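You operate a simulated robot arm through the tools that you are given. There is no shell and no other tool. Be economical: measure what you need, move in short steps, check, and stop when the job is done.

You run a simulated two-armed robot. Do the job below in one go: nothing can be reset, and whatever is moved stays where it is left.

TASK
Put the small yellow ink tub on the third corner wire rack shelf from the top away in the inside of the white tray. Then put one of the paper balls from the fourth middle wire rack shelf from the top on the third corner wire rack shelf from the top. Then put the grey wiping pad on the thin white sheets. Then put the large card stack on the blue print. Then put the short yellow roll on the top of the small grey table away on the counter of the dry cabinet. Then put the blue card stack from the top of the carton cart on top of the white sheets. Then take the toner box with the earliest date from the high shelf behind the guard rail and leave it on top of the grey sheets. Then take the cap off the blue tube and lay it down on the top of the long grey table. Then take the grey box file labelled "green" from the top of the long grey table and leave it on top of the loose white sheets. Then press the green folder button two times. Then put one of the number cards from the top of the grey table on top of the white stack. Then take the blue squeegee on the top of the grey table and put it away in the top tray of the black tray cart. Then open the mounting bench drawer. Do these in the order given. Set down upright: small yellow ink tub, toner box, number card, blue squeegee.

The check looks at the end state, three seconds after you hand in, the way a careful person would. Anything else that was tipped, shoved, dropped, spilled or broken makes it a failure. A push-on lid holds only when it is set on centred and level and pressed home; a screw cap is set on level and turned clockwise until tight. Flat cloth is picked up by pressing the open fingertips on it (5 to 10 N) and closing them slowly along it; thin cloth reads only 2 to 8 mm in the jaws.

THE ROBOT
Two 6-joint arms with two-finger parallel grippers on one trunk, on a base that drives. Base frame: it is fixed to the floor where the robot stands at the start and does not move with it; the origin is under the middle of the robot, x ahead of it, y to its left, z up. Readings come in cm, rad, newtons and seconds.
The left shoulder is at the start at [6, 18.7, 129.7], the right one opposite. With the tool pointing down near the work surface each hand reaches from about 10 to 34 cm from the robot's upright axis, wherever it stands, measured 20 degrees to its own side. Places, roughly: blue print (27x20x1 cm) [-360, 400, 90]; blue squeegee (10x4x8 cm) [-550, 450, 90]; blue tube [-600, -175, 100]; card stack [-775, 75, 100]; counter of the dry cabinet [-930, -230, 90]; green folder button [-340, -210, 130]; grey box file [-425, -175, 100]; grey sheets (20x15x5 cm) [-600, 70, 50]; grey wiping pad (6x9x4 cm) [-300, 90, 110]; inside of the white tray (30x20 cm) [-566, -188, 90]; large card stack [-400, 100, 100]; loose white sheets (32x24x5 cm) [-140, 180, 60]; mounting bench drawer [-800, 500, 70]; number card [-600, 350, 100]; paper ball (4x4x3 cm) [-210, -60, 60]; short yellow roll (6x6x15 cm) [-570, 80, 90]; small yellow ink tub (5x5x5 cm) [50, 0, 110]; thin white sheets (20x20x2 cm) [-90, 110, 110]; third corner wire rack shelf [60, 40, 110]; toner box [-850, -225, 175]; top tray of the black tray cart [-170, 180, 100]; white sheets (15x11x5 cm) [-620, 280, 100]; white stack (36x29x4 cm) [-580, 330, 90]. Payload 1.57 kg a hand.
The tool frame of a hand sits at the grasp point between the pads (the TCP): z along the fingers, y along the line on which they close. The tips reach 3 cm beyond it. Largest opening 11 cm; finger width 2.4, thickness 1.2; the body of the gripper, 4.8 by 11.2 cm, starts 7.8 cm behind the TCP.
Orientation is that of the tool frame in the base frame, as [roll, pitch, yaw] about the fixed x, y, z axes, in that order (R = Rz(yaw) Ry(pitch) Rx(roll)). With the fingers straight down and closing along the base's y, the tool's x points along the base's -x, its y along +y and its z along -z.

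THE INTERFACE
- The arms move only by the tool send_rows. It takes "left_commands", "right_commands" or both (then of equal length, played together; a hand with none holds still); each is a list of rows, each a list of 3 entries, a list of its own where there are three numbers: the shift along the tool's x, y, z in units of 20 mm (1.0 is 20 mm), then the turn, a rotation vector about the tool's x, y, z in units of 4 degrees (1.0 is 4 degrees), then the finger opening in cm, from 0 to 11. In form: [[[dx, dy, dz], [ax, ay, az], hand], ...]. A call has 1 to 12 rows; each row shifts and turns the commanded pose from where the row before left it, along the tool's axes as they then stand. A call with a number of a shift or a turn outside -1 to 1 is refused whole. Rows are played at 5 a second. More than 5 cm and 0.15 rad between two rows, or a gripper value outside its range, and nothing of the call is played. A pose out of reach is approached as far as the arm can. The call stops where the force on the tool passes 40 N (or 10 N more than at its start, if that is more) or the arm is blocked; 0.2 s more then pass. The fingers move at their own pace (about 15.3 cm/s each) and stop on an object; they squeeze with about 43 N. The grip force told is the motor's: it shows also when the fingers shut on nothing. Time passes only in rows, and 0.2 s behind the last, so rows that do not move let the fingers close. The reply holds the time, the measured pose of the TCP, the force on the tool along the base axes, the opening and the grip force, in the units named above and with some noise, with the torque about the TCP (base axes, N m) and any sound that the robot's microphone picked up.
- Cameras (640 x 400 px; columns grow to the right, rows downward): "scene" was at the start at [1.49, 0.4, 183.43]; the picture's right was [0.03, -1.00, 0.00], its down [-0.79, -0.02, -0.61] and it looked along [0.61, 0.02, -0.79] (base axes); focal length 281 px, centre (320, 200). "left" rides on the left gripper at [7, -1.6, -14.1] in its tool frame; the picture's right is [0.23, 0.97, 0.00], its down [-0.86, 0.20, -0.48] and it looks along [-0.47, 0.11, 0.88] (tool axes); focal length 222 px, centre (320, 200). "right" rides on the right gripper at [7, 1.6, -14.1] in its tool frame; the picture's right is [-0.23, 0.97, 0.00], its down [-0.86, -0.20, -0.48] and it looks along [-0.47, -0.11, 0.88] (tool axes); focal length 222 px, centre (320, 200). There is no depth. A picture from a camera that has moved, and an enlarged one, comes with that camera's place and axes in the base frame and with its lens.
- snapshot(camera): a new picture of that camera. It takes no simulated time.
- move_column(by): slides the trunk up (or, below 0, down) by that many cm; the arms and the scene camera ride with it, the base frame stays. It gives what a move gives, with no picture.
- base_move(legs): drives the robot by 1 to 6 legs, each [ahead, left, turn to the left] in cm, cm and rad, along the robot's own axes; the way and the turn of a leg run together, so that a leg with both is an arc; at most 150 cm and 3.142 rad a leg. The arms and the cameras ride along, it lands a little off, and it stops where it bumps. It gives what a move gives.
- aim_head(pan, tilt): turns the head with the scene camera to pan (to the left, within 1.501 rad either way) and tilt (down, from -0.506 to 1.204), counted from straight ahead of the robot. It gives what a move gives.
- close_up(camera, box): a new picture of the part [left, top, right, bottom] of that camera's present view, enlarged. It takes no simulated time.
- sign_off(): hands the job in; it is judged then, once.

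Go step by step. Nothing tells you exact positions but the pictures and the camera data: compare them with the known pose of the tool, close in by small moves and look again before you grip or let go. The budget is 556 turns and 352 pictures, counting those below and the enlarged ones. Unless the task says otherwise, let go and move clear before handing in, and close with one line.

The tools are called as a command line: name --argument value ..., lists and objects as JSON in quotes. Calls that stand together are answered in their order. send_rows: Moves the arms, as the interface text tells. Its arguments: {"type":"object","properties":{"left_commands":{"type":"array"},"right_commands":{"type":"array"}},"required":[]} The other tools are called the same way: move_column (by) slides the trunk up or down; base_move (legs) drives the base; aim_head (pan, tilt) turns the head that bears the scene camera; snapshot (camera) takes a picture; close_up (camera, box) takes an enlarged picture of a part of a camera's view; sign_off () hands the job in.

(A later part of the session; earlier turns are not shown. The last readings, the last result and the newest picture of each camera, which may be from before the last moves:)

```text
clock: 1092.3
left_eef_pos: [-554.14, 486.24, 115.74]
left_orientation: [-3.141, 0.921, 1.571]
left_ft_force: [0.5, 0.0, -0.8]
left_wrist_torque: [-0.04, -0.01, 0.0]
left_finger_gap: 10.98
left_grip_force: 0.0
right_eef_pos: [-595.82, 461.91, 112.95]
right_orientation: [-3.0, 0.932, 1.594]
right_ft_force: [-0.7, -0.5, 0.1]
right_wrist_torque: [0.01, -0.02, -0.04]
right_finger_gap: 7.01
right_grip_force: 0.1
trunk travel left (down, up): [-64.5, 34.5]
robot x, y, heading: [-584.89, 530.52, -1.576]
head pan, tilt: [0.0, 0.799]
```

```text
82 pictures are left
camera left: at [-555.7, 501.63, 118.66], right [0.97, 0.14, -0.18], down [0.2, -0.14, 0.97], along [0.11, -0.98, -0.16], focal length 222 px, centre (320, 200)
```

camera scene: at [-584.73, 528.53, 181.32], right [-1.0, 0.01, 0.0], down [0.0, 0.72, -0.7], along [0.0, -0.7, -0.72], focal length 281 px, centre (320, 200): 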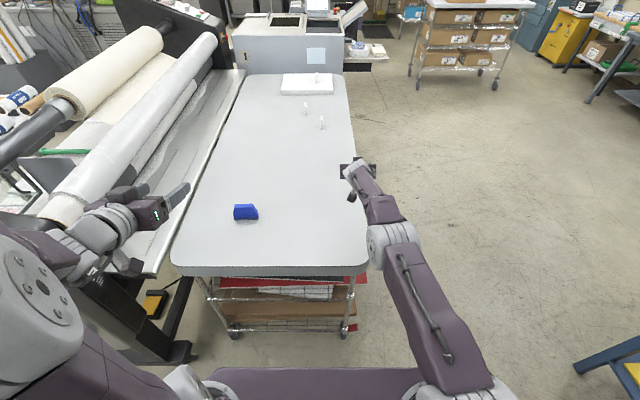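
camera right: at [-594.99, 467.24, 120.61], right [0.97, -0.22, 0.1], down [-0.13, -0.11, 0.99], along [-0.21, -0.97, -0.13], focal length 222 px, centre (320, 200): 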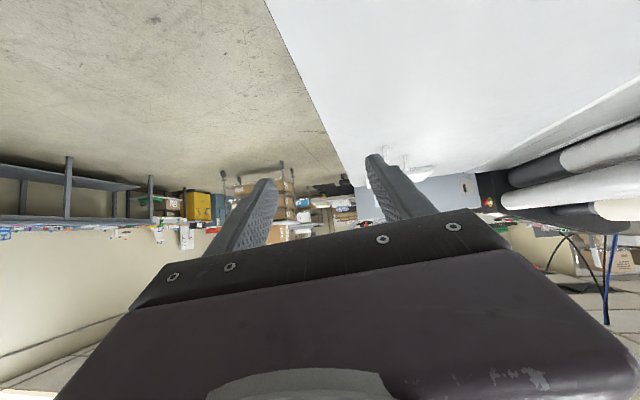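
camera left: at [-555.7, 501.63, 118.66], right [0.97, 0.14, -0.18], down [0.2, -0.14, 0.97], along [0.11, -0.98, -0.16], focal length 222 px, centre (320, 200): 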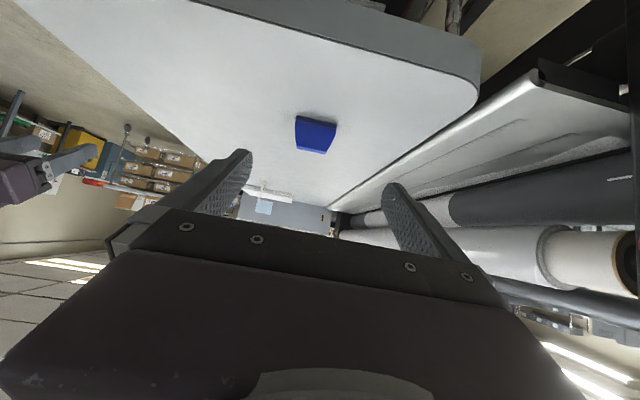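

Squeegee base at [-554.6,452.9,92]; aligned. Base 12 ahead, then approach along the tool.

base_move --legs '[[12, 0, 0]]'

send_rows --left_commands '[[[0.1, 0, 1], [0, 0, 0], 11], [[0.1, 0, 1], [0, 0, 0], 11], [[0.1, 0, 1], [0, 0, 0], 11], [[0.1, 0, 1], [0, 0, 0], 11], [[0.1, 0, 1], [0, 0, 0], 11], [[0.1, 0, 1], [0, 0, 0], 11], [[0.1, 0, 1], [0, 0, 0], 11], [[0.1, 0, 1], [0, 0, 0], 11], [[0.1, 0, 1], [0, 0, 0], 11]]'

snapshot --camera "left"

```text
clock: 1093.6
left_eef_pos: [-554.18, 474.24, 115.68]
left_orientation: [3.141, 0.922, 1.57]
left_ft_force: [0.0, 0.1, -0.1]
left_wrist_torque: [0.0, -0.01, 0.0]
left_finger_gap: 10.98
left_grip_force: 0.0
right_eef_pos: [-595.83, 449.86, 112.94]
right_orientation: [-2.998, 0.933, 1.595]
right_ft_force: [-0.3, 0.3, 0.0]
right_wrist_torque: [0.03, 0.01, 0.01]
right_finger_gap: 7.0
right_grip_force: 0.2
trunk travel left (down, up): [-64.5, 34.5]
robot x, y, heading: [-584.65, 518.38, -1.576]
head pan, tilt: [0.0, 0.799]
```

```text
clock: 1095.6
left_eef_pos: [-554.11, 460.71, 103.36]
left_orientation: [3.141, 0.918, 1.567]
left_ft_force: [-0.4, 0.1, -0.8]
left_wrist_torque: [-0.04, -0.02, 0.01]
left_finger_gap: 10.99
left_grip_force: 0.0
right_eef_pos: [-595.81, 449.57, 112.88]
right_orientation: [-2.999, 0.932, 1.595]
right_ft_force: [0.6, -0.7, -0.1]
right_wrist_torque: [-0.02, 0.0, 0.02]
right_finger_gap: 7.0
right_grip_force: 0.1
trunk travel left (down, up): [-64.5, 34.5]
robot x, y, heading: [-584.71, 518.45, -1.575]
head pan, tilt: [0.0, 0.799]
```

```text
81 pictures are left
camera left: at [-555.72, 476.2, 106.25], right [0.97, 0.14, -0.18], down [0.2, -0.14, 0.97], along [0.11, -0.98, -0.16], focal length 222 px, centre (320, 200)
```

left: 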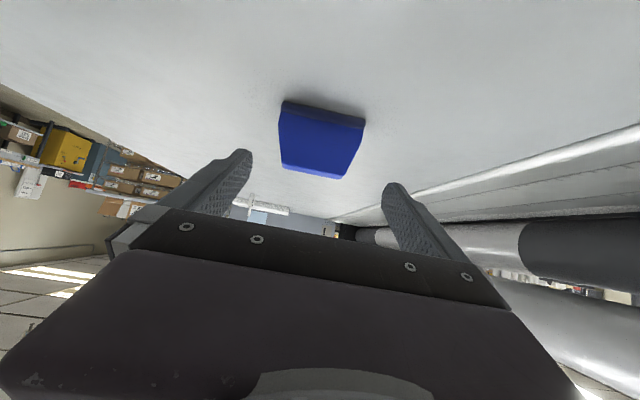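

send_rows --left_commands '[[[0.05, 0, 1], [0, 0, 0], 11], [[0.05, 0, 1], [0, 0, 0], 11], [[0.05, 0, 1], [0, 0, 0], 11], [[0.05, 0, 1], [0, 0, 0], 11]]'

snapshot --camera "left"

```text
clock: 1096.6
left_eef_pos: [-554.25, 454.65, 98.12]
left_orientation: [3.141, 0.921, 1.569]
left_ft_force: [0.5, -0.2, 0.3]
left_wrist_torque: [0.0, 0.01, -0.01]
left_finger_gap: 11.0
left_grip_force: 0.1
right_eef_pos: [-595.73, 449.63, 113.03]
right_orientation: [-2.998, 0.932, 1.596]
right_ft_force: [-0.4, 0.1, 0.1]
right_wrist_torque: [-0.02, -0.02, 0.0]
right_finger_gap: 7.0
right_grip_force: 0.1
trunk travel left (down, up): [-64.5, 34.5]
robot x, y, heading: [-585.1, 518.12, -1.578]
head pan, tilt: [0.0, 0.799]
```

```text
80 pictures are left
camera left: at [-555.76, 470.07, 101.14], right [0.97, 0.14, -0.18], down [0.2, -0.14, 0.97], along [0.11, -0.98, -0.16], focal length 222 px, centre (320, 200)
```

left: 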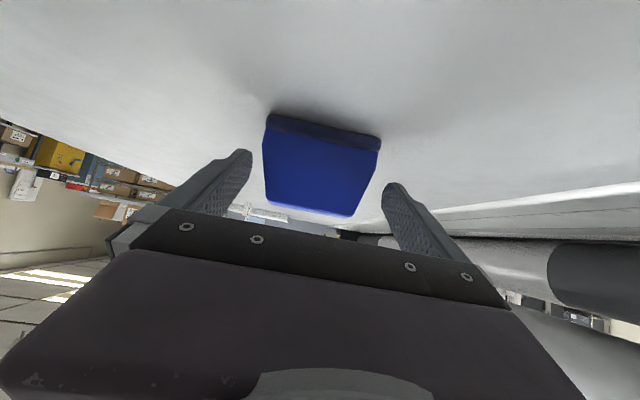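

send_rows --left_commands '[[[0, 0.13, 0.7], [0, 0, 0], 11], [[0, 0, 0.8], [0, 0, 0], 11], [[0, 0, 0.7], [0, 0, 0], 11]]'

snapshot --camera "left"

```text
clock: 1097.4
left_eef_pos: [-553.79, 451.33, 95.56]
left_orientation: [3.141, 0.922, 1.57]
left_ft_force: [-0.5, 0.0, 0.9]
left_wrist_torque: [0.03, 0.01, 0.0]
left_finger_gap: 11.0
left_grip_force: 0.1
right_eef_pos: [-595.66, 449.76, 112.89]
right_orientation: [-2.998, 0.932, 1.594]
right_ft_force: [-0.2, -0.9, 0.3]
right_wrist_torque: [0.0, 0.04, -0.01]
right_finger_gap: 7.02
right_grip_force: 0.1
trunk travel left (down, up): [-64.5, 34.5]
robot x, y, heading: [-585.0, 518.38, -1.57]
head pan, tilt: [0.0, 0.799]
```

```text
79 pictures are left
camera left: at [-555.49, 466.65, 98.55], right [0.97, 0.14, -0.18], down [0.2, -0.14, 0.97], along [0.11, -0.98, -0.16], focal length 222 px, centre (320, 200)
```

left: 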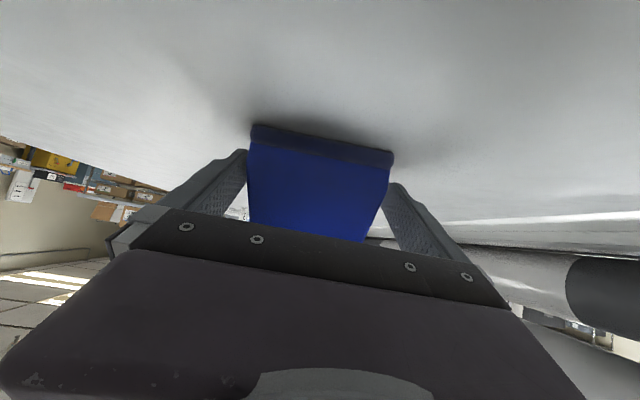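

Fingers flank it. Close.

send_rows --left_commands '[[[0, 0, 0], [0, 0, 0], 10.4], [[0, 0, 0], [0, 0, 0], 9.8], [[0, 0, 0], [0, 0, 0], 9], [[0, 0, 0], [0, 0, 0], 8], [[0, 0, 0], [0, 0, 0], 8]]'

snapshot --camera "left"

```text
clock: 1098.6
left_eef_pos: [-554.02, 451.19, 95.6]
left_orientation: [-3.141, 0.922, 1.569]
left_ft_force: [-0.4, 0.6, 0.1]
left_wrist_torque: [0.0, -0.07, -0.01]
left_finger_gap: 10.03
left_grip_force: 43.0
right_eef_pos: [-595.68, 449.73, 113.02]
right_orientation: [-3.0, 0.933, 1.593]
right_ft_force: [0.3, 0.1, -0.5]
right_wrist_torque: [0.0, 0.0, 0.0]
right_finger_gap: 6.99
right_grip_force: 0.1
trunk travel left (down, up): [-64.5, 34.5]
robot x, y, heading: [-584.83, 518.45, -1.578]
head pan, tilt: [0.0, 0.799]
```

```text
78 pictures are left
camera left: at [-555.49, 466.68, 98.57], right [0.97, 0.14, -0.18], down [0.2, -0.14, 0.97], along [0.11, -0.98, -0.16], focal length 222 px, centre (320, 200)
```

left: 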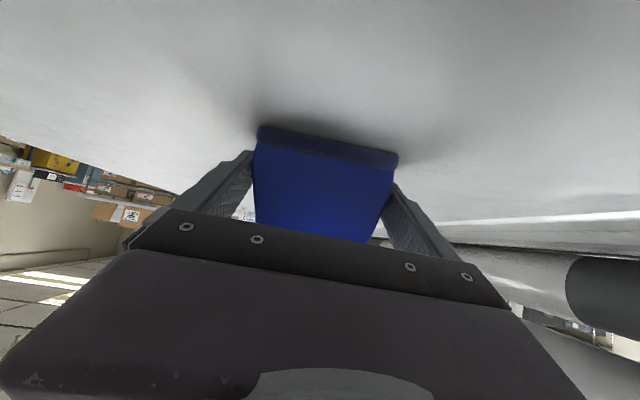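

Gripped at 10.0 cm with full force. Lift.

move_column --by 4

snapshot --camera "left"

move_column --by 28

base_move --legs '[[-25, 0, 0]]'

snapshot --camera "scene"

```text
clock: 1099.4
left_eef_pos: [-553.93, 451.21, 99.46]
left_orientation: [3.141, 0.921, 1.569]
left_ft_force: [0.2, -0.2, -1.8]
left_wrist_torque: [0.01, 0.01, 0.02]
left_finger_gap: 10.01
left_grip_force: 43.2
right_eef_pos: [-595.73, 449.72, 116.95]
right_orientation: [-2.999, 0.931, 1.595]
right_ft_force: [0.7, 0.7, 0.7]
right_wrist_torque: [-0.01, 0.0, 0.0]
right_finger_gap: 6.99
right_grip_force: 0.2
trunk travel left (down, up): [-68.5, 30.5]
robot x, y, heading: [-584.84, 518.6, -1.575]
head pan, tilt: [0.0, 0.799]
```

```text
77 pictures are left
camera left: at [-555.49, 466.63, 102.54], right [0.97, 0.14, -0.18], down [0.2, -0.14, 0.97], along [0.11, -0.98, -0.16], focal length 222 px, centre (320, 200)
```

left: 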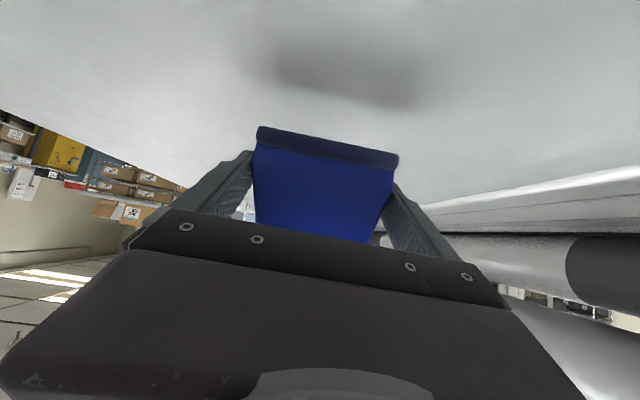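

```text
clock: 1102.2
left_eef_pos: [-554.09, 451.26, 127.44]
left_orientation: [-3.141, 0.921, 1.569]
left_ft_force: [0.2, 0.4, -1.3]
left_wrist_torque: [0.01, 0.0, 0.01]
left_finger_gap: 10.02
left_grip_force: 43.2
right_eef_pos: [-595.96, 449.59, 144.91]
right_orientation: [-3.0, 0.933, 1.594]
right_ft_force: [0.5, -0.6, 0.4]
right_wrist_torque: [0.01, -0.02, -0.03]
right_finger_gap: 7.01
right_grip_force: 0.1
trunk travel left (down, up): [-96.5, 2.5]
robot x, y, heading: [-584.58, 518.34, -1.574]
head pan, tilt: [0.0, 0.799]
```

```text
clock: 1104.0
left_eef_pos: [-553.86, 475.87, 127.29]
left_orientation: [3.141, 0.917, 1.569]
left_ft_force: [-0.6, -0.2, -2.0]
left_wrist_torque: [-0.01, 0.01, -0.02]
left_finger_gap: 10.01
left_grip_force: 42.9
right_eef_pos: [-595.65, 474.53, 144.53]
right_orientation: [-2.998, 0.928, 1.595]
right_ft_force: [0.1, -1.1, 0.1]
right_wrist_torque: [0.02, 0.02, 0.0]
right_finger_gap: 7.01
right_grip_force: 0.1
trunk travel left (down, up): [-96.5, 2.5]
robot x, y, heading: [-584.21, 543.4, -1.579]
head pan, tilt: [0.0, 0.799]
```

```text
76 pictures are left
camera scene: at [-584.63, 540.98, 188.31], right [-1.0, 0.0, 0.0], down [0.0, 0.72, -0.69], along [0.0, -0.69, -0.72], focal length 281 px, centre (320, 200)
```

scene: 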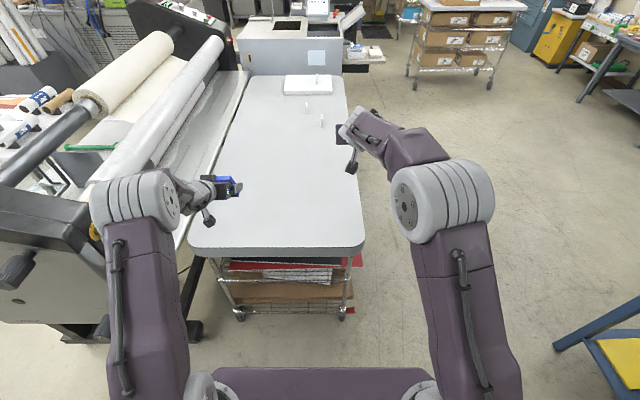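

Held well. For the tray spot I'd rather have it in the right hand (free space is on the tray's west part), so I set it back down here and regrasp with the right.

base_move --legs '[[23, 0, 0]]'

move_column --by -30.5

move_column --by -1

move_column --by -0.8

```text
clock: 1105.8
left_eef_pos: [-553.85, 454.1, 127.95]
left_orientation: [3.14, 0.926, 1.572]
left_ft_force: [0.5, 0.6, -1.0]
left_wrist_torque: [0.0, -0.01, 0.02]
left_finger_gap: 9.96
left_grip_force: 43.0
right_eef_pos: [-595.57, 452.77, 145.19]
right_orientation: [-3.0, 0.938, 1.597]
right_ft_force: [0.8, 0.1, -0.1]
right_wrist_torque: [-0.02, 0.03, -0.02]
right_finger_gap: 6.99
right_grip_force: 0.0
trunk travel left (down, up): [-96.5, 2.5]
robot x, y, heading: [-584.87, 520.32, -1.574]
head pan, tilt: [0.0, 0.799]
```

```text
clock: 1108.8
left_eef_pos: [-553.83, 453.74, 97.04]
left_orientation: [3.14, 0.92, 1.57]
left_ft_force: [0.5, 0.9, -1.3]
left_wrist_torque: [-0.01, 0.02, 0.02]
left_finger_gap: 9.96
left_grip_force: 42.9
right_eef_pos: [-595.63, 452.04, 114.31]
right_orientation: [-3.0, 0.931, 1.594]
right_ft_force: [0.2, -0.8, 0.8]
right_wrist_torque: [-0.02, -0.01, 0.01]
right_finger_gap: 7.01
right_grip_force: 0.0
trunk travel left (down, up): [-66.0, 33.0]
robot x, y, heading: [-584.92, 520.39, -1.572]
head pan, tilt: [0.0, 0.799]
```

```text
clock: 1109.4
left_eef_pos: [-553.8, 453.66, 96.05]
left_orientation: [3.141, 0.922, 1.57]
left_ft_force: [-1.2, 0.0, -1.6]
left_wrist_torque: [0.01, 0.0, 0.04]
left_finger_gap: 9.99
left_grip_force: 43.0
right_eef_pos: [-595.63, 452.28, 113.41]
right_orientation: [-2.999, 0.932, 1.596]
right_ft_force: [0.5, 0.4, -0.3]
right_wrist_torque: [-0.03, 0.01, -0.01]
right_finger_gap: 7.01
right_grip_force: 0.0
trunk travel left (down, up): [-65.0, 34.0]
robot x, y, heading: [-584.64, 520.81, -1.581]
head pan, tilt: [0.0, 0.799]
```

```text
clock: 1110.0
left_eef_pos: [-553.77, 453.68, 95.55]
left_orientation: [3.138, 0.926, 1.568]
left_ft_force: [1.3, -2.5, 11.0]
left_wrist_torque: [0.1, -0.71, -0.16]
left_finger_gap: 9.96
left_grip_force: 43.0
right_eef_pos: [-595.69, 452.31, 112.82]
right_orientation: [-3.001, 0.932, 1.595]
right_ft_force: [-0.7, 0.3, -0.6]
right_wrist_torque: [0.01, 0.0, 0.01]
right_finger_gap: 7.01
right_grip_force: 0.1
trunk travel left (down, up): [-64.2, 34.8]
robot x, y, heading: [-584.67, 520.84, -1.576]
head pan, tilt: [0.0, 0.799]
```

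Contact. Release with the left and withdraw; straighten the right hand.

send_rows --left_commands '[[[0, 0, 0], [0, 0, 0], 10.2], [[0, 0, 0], [0, 0, 0], 10.6], [[0, 0, 0], [0, 0, 0], 11], [[0, 0, -1], [0, 0, 0], 11], [[0, 0, -1], [0, 0, 0], 11], [[0, 0, -1], [0, 0, 0], 11], [[0, 0, -1], [0, 0, 0], 11], [[0, 0, -1], [0, 0, 0], 11], [[-0.3, 0, -1], [0, 0, 0], 11], [[-0.3, 0, -1], [0, 0, 0], 11], [[-0.3, 0, -1], [0, 0, 0], 11], [[-0.3, 0, -1], [0, 0, 0], 11]]'

send_rows --right_commands '[[[0, 0, 0], [-0.9, 0, 0.1], 11], [[0, 0, 0], [-0.87, 0, 0.1], 11], [[0, 0, 0], [0, 0, 0], 11]]'

base_move --legs '[[0, 42, 0]]'

snapshot --camera "right"

snapshot --camera "scene"

```text
clock: 1112.6
left_eef_pos: [-553.84, 466.56, 108.16]
left_orientation: [3.14, 0.924, 1.569]
left_ft_force: [0.1, 1.2, -0.3]
left_wrist_torque: [0.05, 0.02, -0.02]
left_finger_gap: 10.98
left_grip_force: 0.1
right_eef_pos: [-595.75, 452.15, 112.72]
right_orientation: [-3.002, 0.936, 1.597]
right_ft_force: [0.4, -0.1, -0.2]
right_wrist_torque: [-0.01, -0.01, 0.03]
right_finger_gap: 6.99
right_grip_force: 0.1
trunk travel left (down, up): [-64.2, 34.8]
robot x, y, heading: [-584.63, 520.58, -1.575]
head pan, tilt: [0.0, 0.799]
```

```text
clock: 1113.4
left_eef_pos: [-553.78, 466.47, 108.09]
left_orientation: [-3.14, 0.922, 1.571]
left_ft_force: [-0.1, 0.8, 0.0]
left_wrist_torque: [-0.01, 0.0, 0.01]
left_finger_gap: 11.0
left_grip_force: 0.0
right_eef_pos: [-595.57, 452.01, 112.65]
right_orientation: [3.14, 0.932, 1.573]
right_ft_force: [-1.1, 0.8, -0.8]
right_wrist_torque: [0.02, 0.02, 0.01]
right_finger_gap: 11.0
right_grip_force: 0.1
trunk travel left (down, up): [-64.2, 34.8]
robot x, y, heading: [-584.87, 520.54, -1.573]
head pan, tilt: [0.0, 0.799]
```

```text
clock: 1115.8
left_eef_pos: [-515.41, 466.27, 108.06]
left_orientation: [-3.13, 0.924, 1.565]
left_ft_force: [-2.9, -0.4, -0.3]
left_wrist_torque: [-0.05, -0.16, 0.2]
left_finger_gap: 10.62
left_grip_force: 0.1
right_eef_pos: [-556.55, 452.02, 112.68]
right_orientation: [-3.141, 0.933, 1.571]
right_ft_force: [0.5, 0.0, -0.7]
right_wrist_torque: [-0.03, -0.01, 0.02]
right_finger_gap: 11.0
right_grip_force: 0.1
trunk travel left (down, up): [-64.2, 34.8]
robot x, y, heading: [-545.74, 520.76, -1.575]
head pan, tilt: [0.0, 0.799]
stopped in leg 1: the force on the tool passed its limit (the readings are from after the stop); the commanded pose is now the measured one
```

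```text
75 pictures are left
camera right: at [-554.95, 467.63, 115.37], right [0.97, -0.13, 0.18], down [-0.2, -0.12, 0.97], along [-0.11, -0.98, -0.15], focal length 222 px, centre (320, 200)
```

right: 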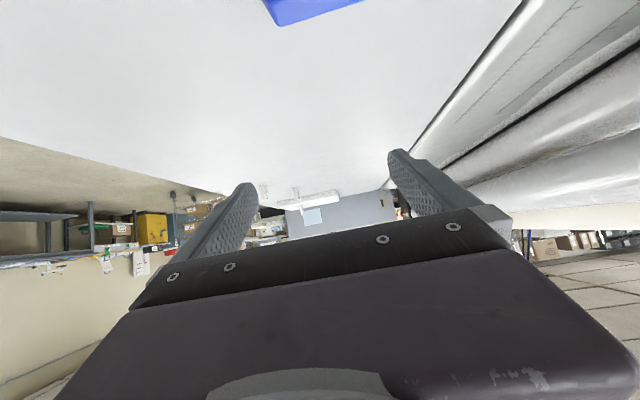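

```text
74 pictures are left
camera scene: at [-545.61, 518.66, 156.02], right [-1.0, 0.0, 0.0], down [0.0, 0.72, -0.7], along [0.0, -0.7, -0.72], focal length 281 px, centre (320, 200)
```

scene: 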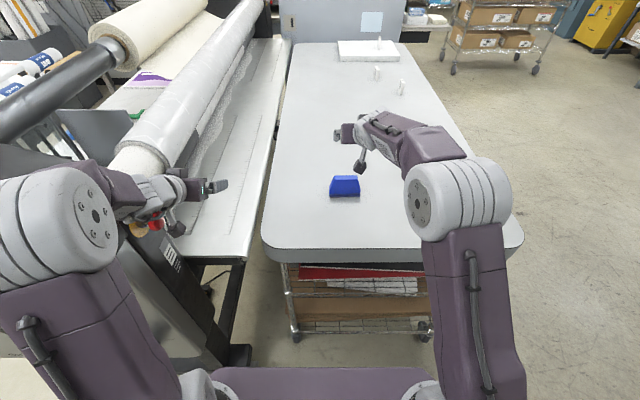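

The left hand touched the laminator. Move off, lift the left hand, then realign.

base_move --legs '[[0, -5, 0]]'

send_rows --left_commands '[[[-0.5, 0, -1], [0, 0, 0], 8], [[-0.5, 0, -1], [0, 0, 0], 8], [[-0.5, 0, -1], [0, 0, 0], 8], [[-0.5, 0, -1], [0, 0, 0], 8], [[-0.5, 0, -1], [0, 0, 0], 8], [[-0.8, 0, -0.6], [0, 0, 0], 8], [[-0.8, 0, -0.6], [0, 0, 0], 8], [[-0.8, 0, -0.6], [0, 0, 0], 8], [[-0.8, 0, -0.6], [0, 0, 0], 8], [[-0.8, 0, -0.6], [0, 0, 0], 8], [[-0.8, 0, -0.6], [0, 0, 0], 8]]'

base_move --legs '[[0, 7.6, 0], [-22, 0, 0]]'

snapshot --camera "right"

```text
clock: 1116.7
left_eef_pos: [-520.02, 466.4, 108.07]
left_orientation: [-3.126, 0.922, 1.573]
left_ft_force: [0.4, -0.3, -0.4]
left_wrist_torque: [-0.02, -0.03, -0.01]
left_finger_gap: 11.0
left_grip_force: 0.1
right_eef_pos: [-561.21, 452.03, 112.54]
right_orientation: [-3.14, 0.934, 1.574]
right_ft_force: [0.1, 0.8, 0.1]
right_wrist_torque: [0.02, 0.0, -0.02]
right_finger_gap: 10.97
right_grip_force: 0.0
trunk travel left (down, up): [-64.2, 34.8]
robot x, y, heading: [-550.96, 520.55, -1.577]
head pan, tilt: [0.0, 0.799]
```

```text
clock: 1119.1
left_eef_pos: [-519.94, 471.3, 130.11]
left_orientation: [-3.129, 0.921, 1.569]
left_ft_force: [-0.9, -0.4, 0.0]
left_wrist_torque: [-0.01, 0.04, 0.0]
left_finger_gap: 8.0
left_grip_force: 0.1
right_eef_pos: [-561.54, 451.93, 112.59]
right_orientation: [-3.141, 0.934, 1.573]
right_ft_force: [0.0, 0.0, 0.1]
right_wrist_torque: [-0.01, -0.03, 0.03]
right_finger_gap: 10.98
right_grip_force: 0.1
trunk travel left (down, up): [-64.2, 34.8]
robot x, y, heading: [-550.51, 520.83, -1.575]
head pan, tilt: [0.0, 0.799]
```

```text
clock: 1121.4
left_eef_pos: [-512.4, 493.1, 130.05]
left_orientation: [-3.129, 0.921, 1.571]
left_ft_force: [0.7, 0.6, 0.2]
left_wrist_torque: [-0.03, 0.03, -0.01]
left_finger_gap: 8.02
left_grip_force: 0.0
right_eef_pos: [-553.6, 473.85, 112.69]
right_orientation: [3.141, 0.935, 1.574]
right_ft_force: [-0.6, -0.3, -0.4]
right_wrist_torque: [-0.02, 0.0, 0.01]
right_finger_gap: 11.01
right_grip_force: 0.1
trunk travel left (down, up): [-64.2, 34.8]
robot x, y, heading: [-542.87, 542.53, -1.577]
head pan, tilt: [0.0, 0.799]
```

```text
73 pictures are left
camera right: at [-552.07, 489.52, 115.34], right [0.97, -0.13, 0.18], down [-0.2, -0.13, 0.97], along [-0.11, -0.98, -0.15], focal length 222 px, centre (320, 200)
```

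right: 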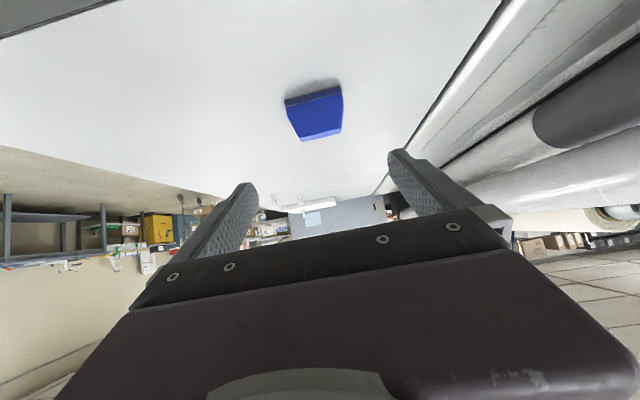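

Squeegee at [-553.8,453.6]. Base ahead 10, then the right arm forward and down.

base_move --legs '[[10, 0, 0]]'

send_rows --right_commands '[[[0.2, 0, 1], [0, 0, 0], 11], [[0.2, 0, 1], [0, 0, 0], 11], [[0.2, 0, 1], [0, 0, 0], 11], [[0.2, 0, 1], [0, 0, 0], 11], [[0.2, 0, 1], [0, 0, 0], 11], [[0.2, 0, 1], [0, 0, 0], 11]]'

snapshot --camera "right"

```text
clock: 1122.6
left_eef_pos: [-512.41, 483.19, 130.08]
left_orientation: [-3.13, 0.922, 1.569]
left_ft_force: [-0.5, 0.0, 0.8]
left_wrist_torque: [-0.02, -0.01, -0.01]
left_finger_gap: 7.99
left_grip_force: 0.0
right_eef_pos: [-553.75, 464.04, 112.57]
right_orientation: [3.141, 0.934, 1.572]
right_ft_force: [-0.4, 0.2, 0.1]
right_wrist_torque: [0.01, 0.01, 0.03]
right_finger_gap: 10.98
right_grip_force: 0.1
trunk travel left (down, up): [-64.2, 34.8]
robot x, y, heading: [-542.79, 532.69, -1.57]
head pan, tilt: [0.0, 0.799]
```

```text
clock: 1124.0
left_eef_pos: [-512.29, 483.1, 130.02]
left_orientation: [-3.128, 0.923, 1.568]
left_ft_force: [0.1, 0.9, -0.4]
left_wrist_torque: [-0.02, 0.01, 0.03]
left_finger_gap: 8.0
left_grip_force: 0.0
right_eef_pos: [-553.95, 455.63, 103.57]
right_orientation: [3.141, 0.932, 1.573]
right_ft_force: [0.4, 0.2, 0.8]
right_wrist_torque: [-0.04, -0.03, 0.0]
right_finger_gap: 11.01
right_grip_force: 0.2
trunk travel left (down, up): [-64.2, 34.8]
robot x, y, heading: [-542.94, 532.17, -1.573]
head pan, tilt: [0.0, 0.799]
```

```text
72 pictures are left
camera right: at [-552.24, 471.32, 106.32], right [0.97, -0.13, 0.18], down [-0.2, -0.12, 0.97], along [-0.11, -0.98, -0.15], focal length 222 px, centre (320, 200)
```

right: 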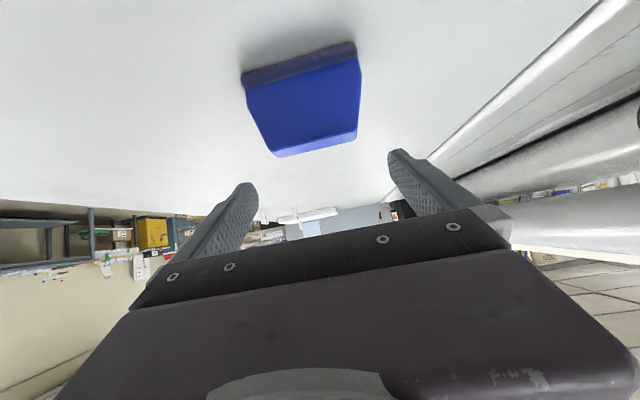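

send_rows --right_commands '[[[0.6, 0.05, 0.88], [0, 0, 0], 11], [[0.6, 0, 0.88], [0, 0, 0], 11], [[0.6, 0, 0.88], [0, 0, 0], 11]]'

snapshot --camera "right"

```text
clock: 1124.8
left_eef_pos: [-512.32, 483.01, 129.97]
left_orientation: [-3.129, 0.921, 1.57]
left_ft_force: [-0.3, -0.3, -0.3]
left_wrist_torque: [0.0, 0.01, -0.02]
left_finger_gap: 7.97
left_grip_force: 0.1
right_eef_pos: [-553.71, 453.55, 97.46]
right_orientation: [-3.141, 0.935, 1.571]
right_ft_force: [0.7, 0.3, -0.2]
right_wrist_torque: [-0.01, 0.03, -0.04]
right_finger_gap: 11.01
right_grip_force: 0.0
trunk travel left (down, up): [-64.2, 34.8]
robot x, y, heading: [-542.68, 532.51, -1.579]
head pan, tilt: [0.0, 0.799]
```

```text
71 pictures are left
camera right: at [-552.05, 469.21, 100.14], right [0.97, -0.13, 0.18], down [-0.2, -0.12, 0.97], along [-0.11, -0.98, -0.15], focal length 222 px, centre (320, 200)
```

right: 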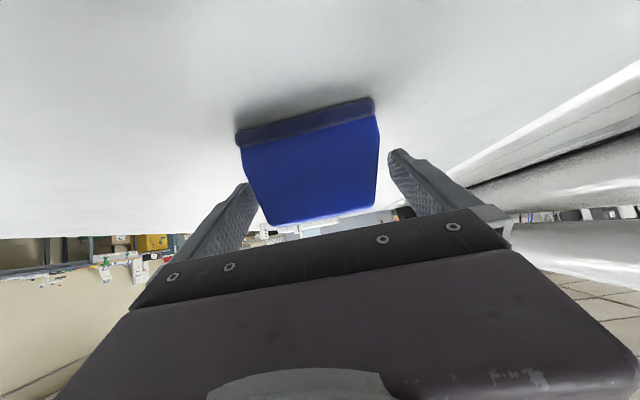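

Object is 0.8 cm toward -x; shift, then descend the last bit.

send_rows --right_commands '[[[-0.2, -0.2, -0.15], [0, 0, 0], 11], [[0, -0.22, 0], [0, 0, 0], 11], [[0.45, 0, 0.5], [0, 0, 0], 11], [[0.45, 0, 0.6], [0, 0, 0], 11]]'

snapshot --camera "right"

```text
clock: 1125.8
left_eef_pos: [-512.24, 483.09, 130.12]
left_orientation: [-3.131, 0.921, 1.57]
left_ft_force: [-0.5, 0.4, -0.5]
left_wrist_torque: [0.02, 0.0, 0.01]
left_finger_gap: 7.99
left_grip_force: 0.1
right_eef_pos: [-554.5, 453.6, 95.25]
right_orientation: [3.141, 0.931, 1.574]
right_ft_force: [-0.3, 0.1, 0.2]
right_wrist_torque: [0.07, -0.02, -0.01]
right_finger_gap: 11.0
right_grip_force: 0.1
right hand out of reach, approached as far as the arm can: row 4
trunk travel left (down, up): [-64.2, 34.8]
robot x, y, heading: [-542.95, 532.52, -1.574]
head pan, tilt: [0.0, 0.799]
```

```text
70 pictures are left
camera right: at [-552.87, 469.27, 97.93], right [0.97, -0.13, 0.18], down [-0.2, -0.13, 0.97], along [-0.11, -0.98, -0.15], focal length 222 px, centre (320, 200)
```

right: 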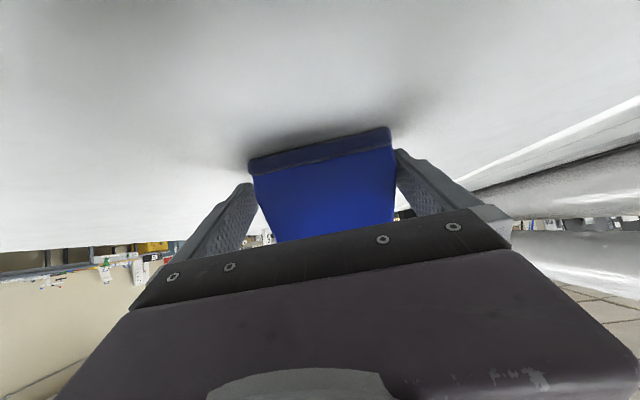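

send_rows --right_commands '[[[0, 0, 0], [0, 0, 0], 10.4], [[0, 0, 0], [0, 0, 0], 9.6], [[0, 0, 0], [0, 0, 0], 8.5], [[0, 0, 0], [0, 0, 0], 8], [[0, 0, 0], [0, 0, 0], 8]]'

move_column --by 4

snapshot --camera "right"

```text
clock: 1127.0
left_eef_pos: [-512.35, 483.23, 130.07]
left_orientation: [-3.13, 0.921, 1.569]
left_ft_force: [0.2, 0.4, -0.1]
left_wrist_torque: [0.02, 0.01, -0.03]
left_finger_gap: 8.0
left_grip_force: 0.0
right_eef_pos: [-554.44, 453.7, 95.29]
right_orientation: [-3.141, 0.933, 1.574]
right_ft_force: [-0.1, -0.6, 0.3]
right_wrist_torque: [-0.01, -0.01, 0.05]
right_finger_gap: 9.95
right_grip_force: 42.8
trunk travel left (down, up): [-64.2, 34.8]
robot x, y, heading: [-543.0, 532.49, -1.576]
head pan, tilt: [0.0, 0.799]
```

```text
clock: 1127.8
left_eef_pos: [-512.31, 483.09, 133.99]
left_orientation: [-3.129, 0.92, 1.568]
left_ft_force: [0.0, 0.3, -1.0]
left_wrist_torque: [-0.01, -0.03, 0.02]
left_finger_gap: 8.02
left_grip_force: 0.1
right_eef_pos: [-554.58, 453.54, 99.16]
right_orientation: [-3.141, 0.935, 1.574]
right_ft_force: [0.1, -0.4, -1.4]
right_wrist_torque: [0.0, 0.03, 0.02]
right_finger_gap: 9.97
right_grip_force: 42.8
trunk travel left (down, up): [-68.2, 30.8]
robot x, y, heading: [-542.78, 532.47, -1.572]
head pan, tilt: [0.0, 0.799]
```

```text
69 pictures are left
camera right: at [-552.83, 469.26, 101.96], right [0.97, -0.13, 0.18], down [-0.2, -0.13, 0.97], along [-0.11, -0.98, -0.15], focal length 222 px, centre (320, 200)
```

right: 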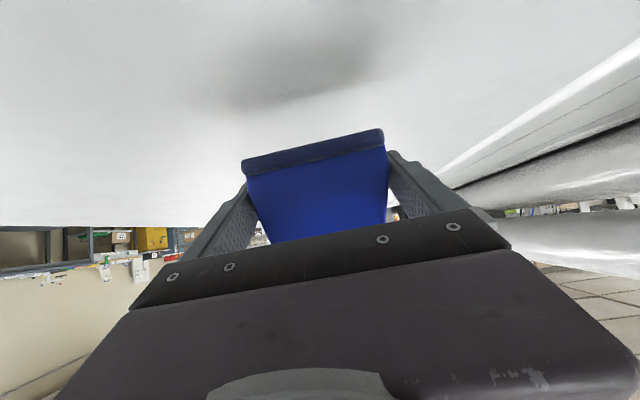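

Held. Raise, and drive east along the north side, then south to the black cart.

move_column --by 29

base_move --legs '[[-40, 0, 0], [0, 115, 0], [0, 115, 0], [0, 113, 0]]'

snapshot --camera "scene"

```text
clock: 1130.7
left_eef_pos: [-512.37, 483.1, 162.98]
left_orientation: [-3.128, 0.922, 1.568]
left_ft_force: [0.4, -0.8, -0.6]
left_wrist_torque: [0.01, 0.03, -0.03]
left_finger_gap: 8.01
left_grip_force: 0.1
right_eef_pos: [-554.5, 453.67, 128.24]
right_orientation: [-3.141, 0.933, 1.575]
right_ft_force: [-0.2, 0.0, -0.7]
right_wrist_torque: [-0.01, 0.0, -0.04]
right_finger_gap: 9.96
right_grip_force: 42.8
trunk travel left (down, up): [-97.2, 1.8]
robot x, y, heading: [-543.26, 532.55, -1.575]
head pan, tilt: [0.0, 0.799]
```

```text
clock: 1136.0
left_eef_pos: [-461.05, 522.89, 163.17]
left_orientation: [3.14, 0.921, 1.561]
left_ft_force: [-0.5, -0.3, 0.5]
left_wrist_torque: [0.02, -0.06, 0.08]
left_finger_gap: 8.01
left_grip_force: 0.1
right_eef_pos: [-503.64, 493.4, 127.99]
right_orientation: [-3.136, 0.928, 1.57]
right_ft_force: [-3.2, 0.5, -1.0]
right_wrist_torque: [0.05, -0.15, 0.24]
right_finger_gap: 9.96
right_grip_force: 42.8
trunk travel left (down, up): [-97.2, 1.8]
robot x, y, heading: [-489.88, 572.45, -1.573]
head pan, tilt: [0.0, 0.799]
stopped in leg 2: the force on the tool passed its limit (the readings are from after the stop); the commanded pose is now the measured one
```

```text
68 pictures are left
camera scene: at [-491.97, 570.25, 189.01], right [-1.0, 0.0, -0.01], down [0.01, 0.72, -0.7], along [0.01, -0.7, -0.72], focal length 281 px, centre (320, 200)
```

scene: 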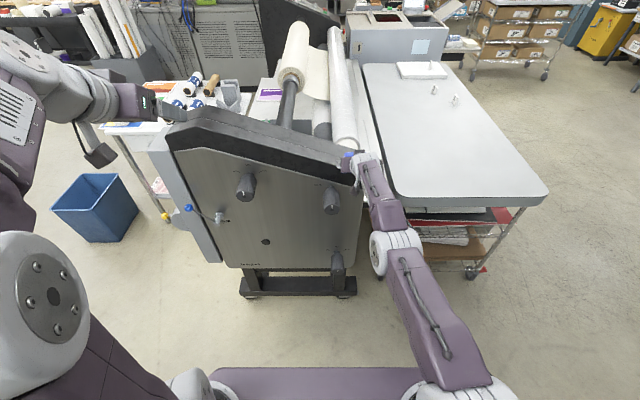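

The hand touched the laminator's end plate. Move off right, retract the hand, then pass.

base_move --legs '[[0, -8, 0]]'

send_rows --right_commands '[[[0.5, 0, -0.86], [0, 0, 0], 8], [[0.5, 0, -0.86], [0, 0, 0], 8], [[0.5, 0, -0.86], [0, 0, 0], 8], [[0.5, 0, -0.86], [0, 0, 0], 8], [[0.5, 0, -0.86], [0, 0, 0], 8], [[0.5, 0, -0.86], [0, 0, 0], 8], [[0.5, 0, -0.86], [0, 0, 0], 8], [[0.5, 0, -0.86], [0, 0, 0], 8], [[0.5, 0, -0.86], [0, 0, 0], 8], [[0.5, 0, -0.86], [0, 0, 0], 8], [[0.5, 0, -0.86], [0, 0, 0], 8]]'

snapshot --camera "right"

```text
clock: 1137.0
left_eef_pos: [-465.71, 523.25, 162.67]
left_orientation: [-3.111, 0.921, 1.589]
left_ft_force: [1.2, -0.3, 0.0]
left_wrist_torque: [0.0, 0.11, -0.11]
left_finger_gap: 7.99
left_grip_force: 0.2
right_eef_pos: [-508.74, 493.41, 128.39]
right_orientation: [-3.106, 0.931, 1.6]
right_ft_force: [1.2, 0.1, -2.7]
right_wrist_torque: [0.05, 0.09, -0.11]
right_finger_gap: 9.97
right_grip_force: 43.3
trunk travel left (down, up): [-97.2, 1.8]
robot x, y, heading: [-498.26, 572.6, -1.569]
head pan, tilt: [0.0, 0.799]
```

```text
clock: 1139.5
left_eef_pos: [-467.47, 523.16, 163.05]
left_orientation: [-3.132, 0.922, 1.574]
left_ft_force: [0.6, -0.4, -0.4]
left_wrist_torque: [0.01, 0.04, 0.01]
left_finger_gap: 7.98
left_grip_force: 0.2
right_eef_pos: [-510.13, 515.24, 130.64]
right_orientation: [-3.125, 0.929, 1.583]
right_ft_force: [0.2, 0.4, -2.1]
right_wrist_torque: [0.03, 0.01, 0.0]
right_finger_gap: 9.98
right_grip_force: 43.3
right hand out of reach, approached as far as the arm can: row 1
trunk travel left (down, up): [-97.2, 1.8]
robot x, y, heading: [-497.8, 571.98, -1.568]
head pan, tilt: [0.0, 0.799]
```

```text
67 pictures are left
camera right: at [-508.46, 530.85, 133.5], right [0.98, -0.14, 0.17], down [-0.19, -0.13, 0.97], along [-0.11, -0.98, -0.15], focal length 222 px, centre (320, 200)
```

right: 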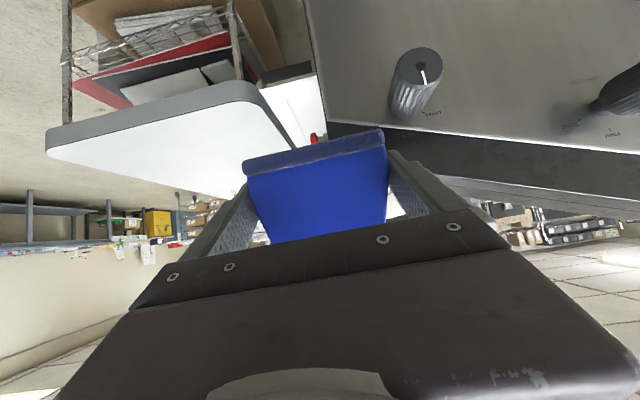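

base_move --legs '[[-8, 0, 0], [0, 100, 0], [0, 100, 0], [0, 98, 0]]'

base_move --legs '[[100, 0, 0], [100, 0, 0], [78, 0, 0]]'

snapshot --camera "scene"

```text
clock: 1154.9
left_eef_pos: [-167.83, 531.13, 163.12]
left_orientation: [-3.132, 0.922, 1.569]
left_ft_force: [0.3, 0.0, 0.0]
left_wrist_torque: [0.02, 0.01, 0.04]
left_finger_gap: 8.01
left_grip_force: 0.1
right_eef_pos: [-210.43, 523.1, 130.66]
right_orientation: [-3.126, 0.931, 1.581]
right_ft_force: [-0.4, 0.3, -1.3]
right_wrist_torque: [-0.02, -0.02, 0.04]
right_finger_gap: 9.98
right_grip_force: 43.2
trunk travel left (down, up): [-97.2, 1.8]
robot x, y, heading: [-198.03, 579.94, -1.572]
head pan, tilt: [0.0, 0.799]
```

```text
clock: 1168.6
left_eef_pos: [-165.71, 255.52, 163.01]
left_orientation: [-3.128, 0.924, 1.586]
left_ft_force: [-0.1, -0.2, 0.9]
left_wrist_torque: [-0.04, 0.03, -0.01]
left_finger_gap: 8.02
left_grip_force: 0.0
right_eef_pos: [-208.27, 246.99, 130.72]
right_orientation: [-3.126, 0.929, 1.595]
right_ft_force: [-0.5, -0.3, -1.5]
right_wrist_torque: [0.01, -0.03, 0.0]
right_finger_gap: 9.95
right_grip_force: 43.1
trunk travel left (down, up): [-97.2, 1.8]
robot x, y, heading: [-196.92, 304.17, -1.561]
head pan, tilt: [0.0, 0.799]
```

```text
66 pictures are left
camera scene: at [-196.94, 302.48, 189.02], right [-1.0, -0.01, 0.0], down [-0.01, 0.72, -0.7], along [0.01, -0.7, -0.72], focal length 281 px, centre (320, 200)
```

scene: 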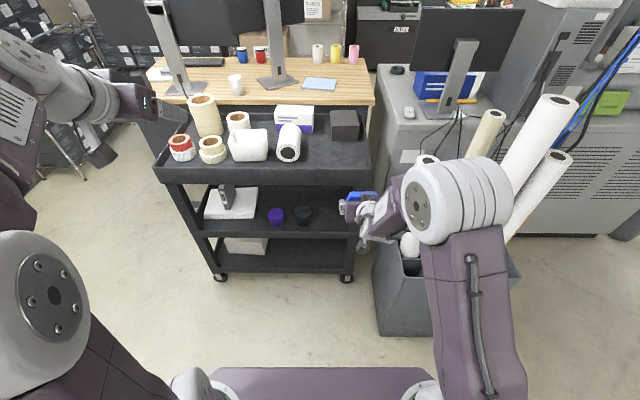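

The tray's free spot is about [-203,185]. I strafe 5 cm left, lower 14 cm and drive in 54 cm.

base_move --legs '[[0, 5, -0.008], [40, 0, 0]]'

move_column --by -13

base_move --legs '[[13, 0, 0]]'

snapshot --camera "scene"

snapshot --camera "right"

```text
clock: 1171.6
left_eef_pos: [-161.0, 215.51, 163.19]
left_orientation: [-3.131, 0.923, 1.577]
left_ft_force: [0.2, 0.5, 0.3]
left_wrist_torque: [0.0, 0.02, 0.01]
left_finger_gap: 7.98
left_grip_force: 0.0
right_eef_pos: [-203.58, 207.27, 130.71]
right_orientation: [-3.126, 0.934, 1.586]
right_ft_force: [-0.8, 0.2, -1.8]
right_wrist_torque: [0.03, 0.01, 0.02]
right_finger_gap: 9.97
right_grip_force: 43.0
trunk travel left (down, up): [-97.2, 1.8]
robot x, y, heading: [-192.21, 263.88, -1.565]
head pan, tilt: [0.0, 0.799]
```

```text
clock: 1173.2
left_eef_pos: [-160.75, 215.17, 150.06]
left_orientation: [-3.128, 0.922, 1.577]
left_ft_force: [-0.3, 0.7, 0.4]
left_wrist_torque: [0.01, -0.03, -0.02]
left_finger_gap: 8.01
left_grip_force: 0.1
right_eef_pos: [-203.52, 207.02, 117.66]
right_orientation: [-3.125, 0.929, 1.585]
right_ft_force: [0.4, -0.5, -1.1]
right_wrist_torque: [-0.01, 0.0, 0.01]
right_finger_gap: 9.95
right_grip_force: 43.2
trunk travel left (down, up): [-84.2, 14.8]
robot x, y, heading: [-191.96, 264.24, -1.565]
head pan, tilt: [0.0, 0.799]
```

```text
clock: 1174.4
left_eef_pos: [-160.77, 202.33, 150.11]
left_orientation: [-3.13, 0.923, 1.58]
left_ft_force: [0.3, 0.4, 0.3]
left_wrist_torque: [0.02, -0.01, -0.01]
left_finger_gap: 8.0
left_grip_force: 0.0
right_eef_pos: [-203.38, 194.14, 117.87]
right_orientation: [-3.125, 0.931, 1.589]
right_ft_force: [0.3, 0.1, -1.1]
right_wrist_torque: [0.02, 0.0, 0.0]
right_finger_gap: 9.98
right_grip_force: 42.8
trunk travel left (down, up): [-84.2, 14.8]
robot x, y, heading: [-191.62, 250.78, -1.569]
head pan, tilt: [0.0, 0.799]
```

```text
65 pictures are left
camera scene: at [-191.74, 249.58, 176.02], right [-1.0, -0.01, 0.0], down [0.0, 0.72, -0.7], along [0.0, -0.7, -0.72], focal length 281 px, centre (320, 200)
```

scene: 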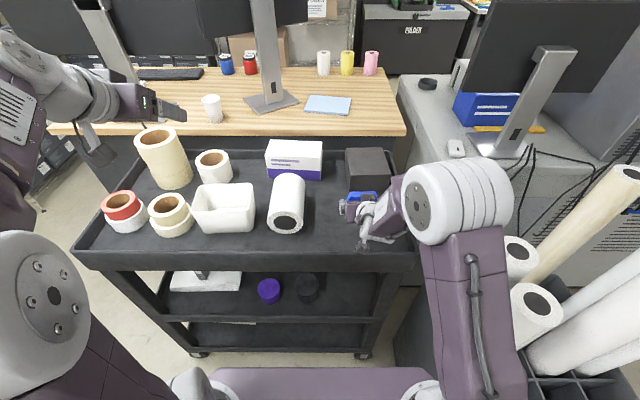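

```text
64 pictures are left
camera right: at [-201.77, 209.81, 120.56], right [0.98, -0.13, 0.17], down [-0.19, -0.13, 0.97], along [-0.11, -0.98, -0.15], focal length 222 px, centre (320, 200)
```

right: 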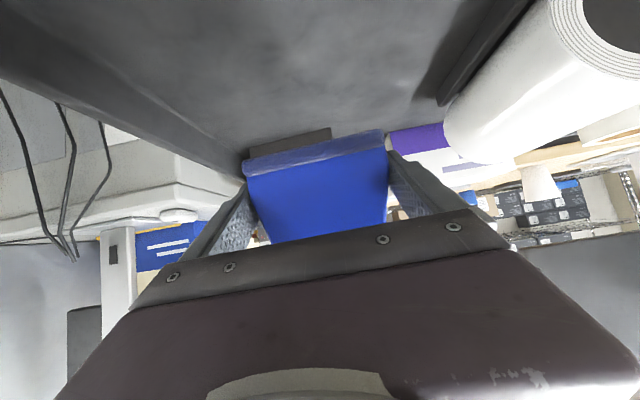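

Over the free area. Forward 5 cm with the arm, then lower.

send_rows --right_commands '[[[-0.6, 0, 0.8], [0, 0, 0], 8], [[-0.6, 0, 0.8], [0, 0, 0], 8], [[-0.3, 0, 0.4], [0, 0, 0], 8]]'

move_column --by -10

move_column --by -2

snapshot --camera "right"

close_up --camera "scene" --box '[260, 130, 440, 280]'

```text
clock: 1175.2
left_eef_pos: [-160.66, 201.91, 150.04]
left_orientation: [-3.128, 0.919, 1.58]
left_ft_force: [0.5, -0.8, 0.1]
left_wrist_torque: [-0.04, -0.02, 0.01]
left_finger_gap: 7.99
left_grip_force: 0.0
right_eef_pos: [-203.44, 188.73, 117.56]
right_orientation: [-3.123, 0.926, 1.59]
right_ft_force: [-0.5, -0.8, -1.4]
right_wrist_torque: [-0.04, 0.01, 0.01]
right_finger_gap: 9.93
right_grip_force: 42.5
trunk travel left (down, up): [-84.2, 14.8]
robot x, y, heading: [-191.83, 251.09, -1.567]
head pan, tilt: [0.0, 0.799]
```

```text
clock: 1176.6
left_eef_pos: [-160.76, 202.11, 140.14]
left_orientation: [-3.128, 0.923, 1.579]
left_ft_force: [0.4, 0.2, 0.2]
left_wrist_torque: [0.0, 0.0, 0.01]
left_finger_gap: 8.0
left_grip_force: 0.2
right_eef_pos: [-203.51, 188.87, 107.82]
right_orientation: [-3.125, 0.932, 1.59]
right_ft_force: [0.0, -0.2, 4.5]
right_wrist_torque: [-0.03, -0.3, -0.04]
right_finger_gap: 9.95
right_grip_force: 42.8
trunk travel left (down, up): [-74.2, 24.8]
robot x, y, heading: [-192.04, 251.2, -1.569]
head pan, tilt: [0.0, 0.799]
```

```text
clock: 1177.0
left_eef_pos: [-160.63, 202.42, 139.63]
left_orientation: [-3.129, 0.924, 1.58]
left_ft_force: [0.8, -0.3, -0.6]
left_wrist_torque: [0.01, -0.03, 0.03]
left_finger_gap: 8.01
left_grip_force: 0.1
right_eef_pos: [-203.38, 189.04, 107.91]
right_orientation: [-3.128, 0.945, 1.584]
right_ft_force: [-0.3, 8.8, 14.8]
right_wrist_torque: [2.41, -0.14, 0.22]
right_finger_gap: 9.96
right_grip_force: 42.7
trunk travel left (down, up): [-73.7, 25.3]
robot x, y, heading: [-191.75, 251.1, -1.567]
head pan, tilt: [0.0, 0.799]
stopped: the force on the tool passed its limit (the readings are from after the stop); the commanded pose is now the measured one
```

```text
63 pictures are left
camera right: at [-201.77, 204.6, 110.5], right [0.98, -0.13, 0.18], down [-0.19, -0.11, 0.97], along [-0.11, -0.98, -0.14], focal length 222 px, centre (320, 200)
```

right: 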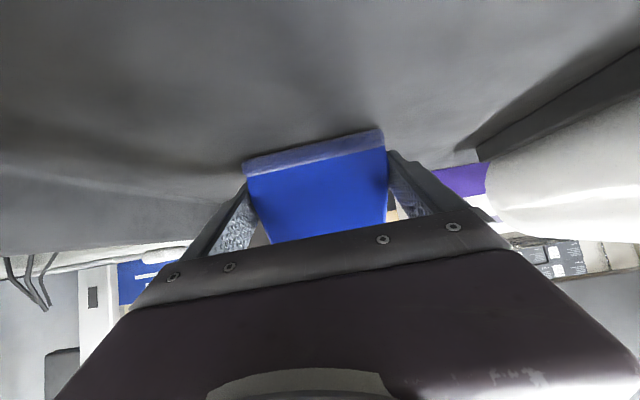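

```text
2.67 times, centred on (350, 205) of scene
camera zoom: at [-191.72, 249.63, 165.49], right [-1.0, -0.01, 0.0], down [0.0, 0.72, -0.7], along [0.0, -0.7, -0.72], focal length 750 px, centre (240, 187)
```

zoom: 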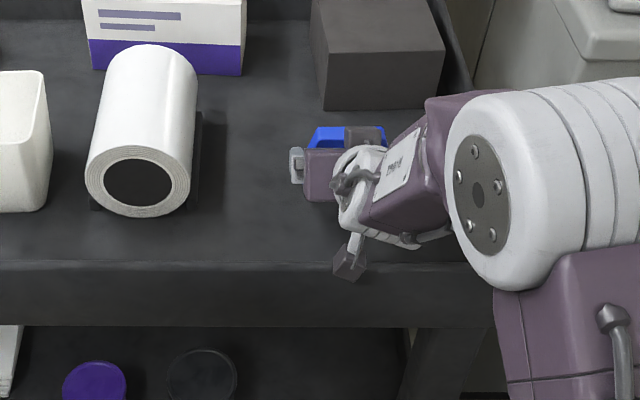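

Contact with the tray floor (and the camera block is close to the rim). Ease up slightly and release.

move_column --by 0.5

send_rows --right_commands '[[[0, 0, 0], [0, 0, 0], 10.1], [[0, 0, 0], [0, 0, 0], 10.4], [[0, 0, 0], [0, 0, 0], 11], [[0, 0, 0], [0, 0, 0], 11]]'

snapshot --camera "right"

```text
clock: 1177.5
left_eef_pos: [-160.9, 202.06, 140.0]
left_orientation: [-3.13, 0.922, 1.58]
left_ft_force: [-0.4, 0.9, -0.1]
left_wrist_torque: [-0.04, 0.06, 0.02]
left_finger_gap: 8.02
left_grip_force: 0.1
right_eef_pos: [-203.49, 188.7, 108.26]
right_orientation: [-3.126, 0.943, 1.587]
right_ft_force: [0.5, 0.7, -0.2]
right_wrist_torque: [-0.05, -0.01, 0.0]
right_finger_gap: 9.95
right_grip_force: 42.7
trunk travel left (down, up): [-74.2, 24.8]
robot x, y, heading: [-191.83, 251.23, -1.567]
head pan, tilt: [0.0, 0.799]
```

```text
clock: 1178.5
left_eef_pos: [-160.54, 202.06, 140.08]
left_orientation: [-3.128, 0.922, 1.581]
left_ft_force: [-0.1, -0.2, -0.9]
left_wrist_torque: [0.0, 0.0, 0.03]
left_finger_gap: 8.02
left_grip_force: 0.0
right_eef_pos: [-203.47, 188.75, 108.16]
right_orientation: [-3.125, 0.943, 1.586]
right_ft_force: [0.5, 0.9, -0.1]
right_wrist_torque: [-0.01, -0.01, 0.0]
right_finger_gap: 11.0
right_grip_force: 0.1
trunk travel left (down, up): [-74.2, 24.8]
robot x, y, heading: [-191.49, 251.35, -1.566]
head pan, tilt: [0.0, 0.799]
```

```text
61 pictures are left
camera right: at [-201.79, 204.33, 110.84], right [0.98, -0.13, 0.17], down [-0.19, -0.12, 0.97], along [-0.11, -0.98, -0.14], focal length 222 px, centre (320, 200)
```

right: 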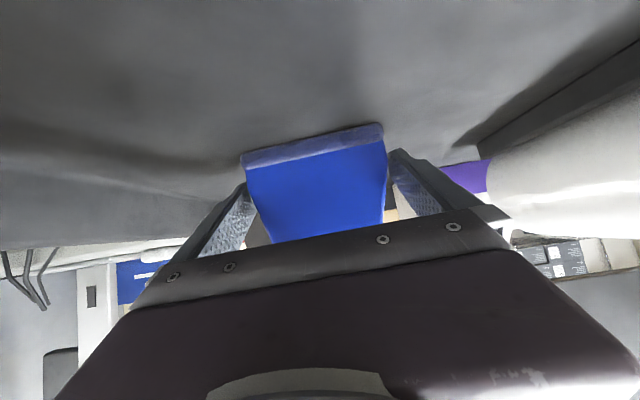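

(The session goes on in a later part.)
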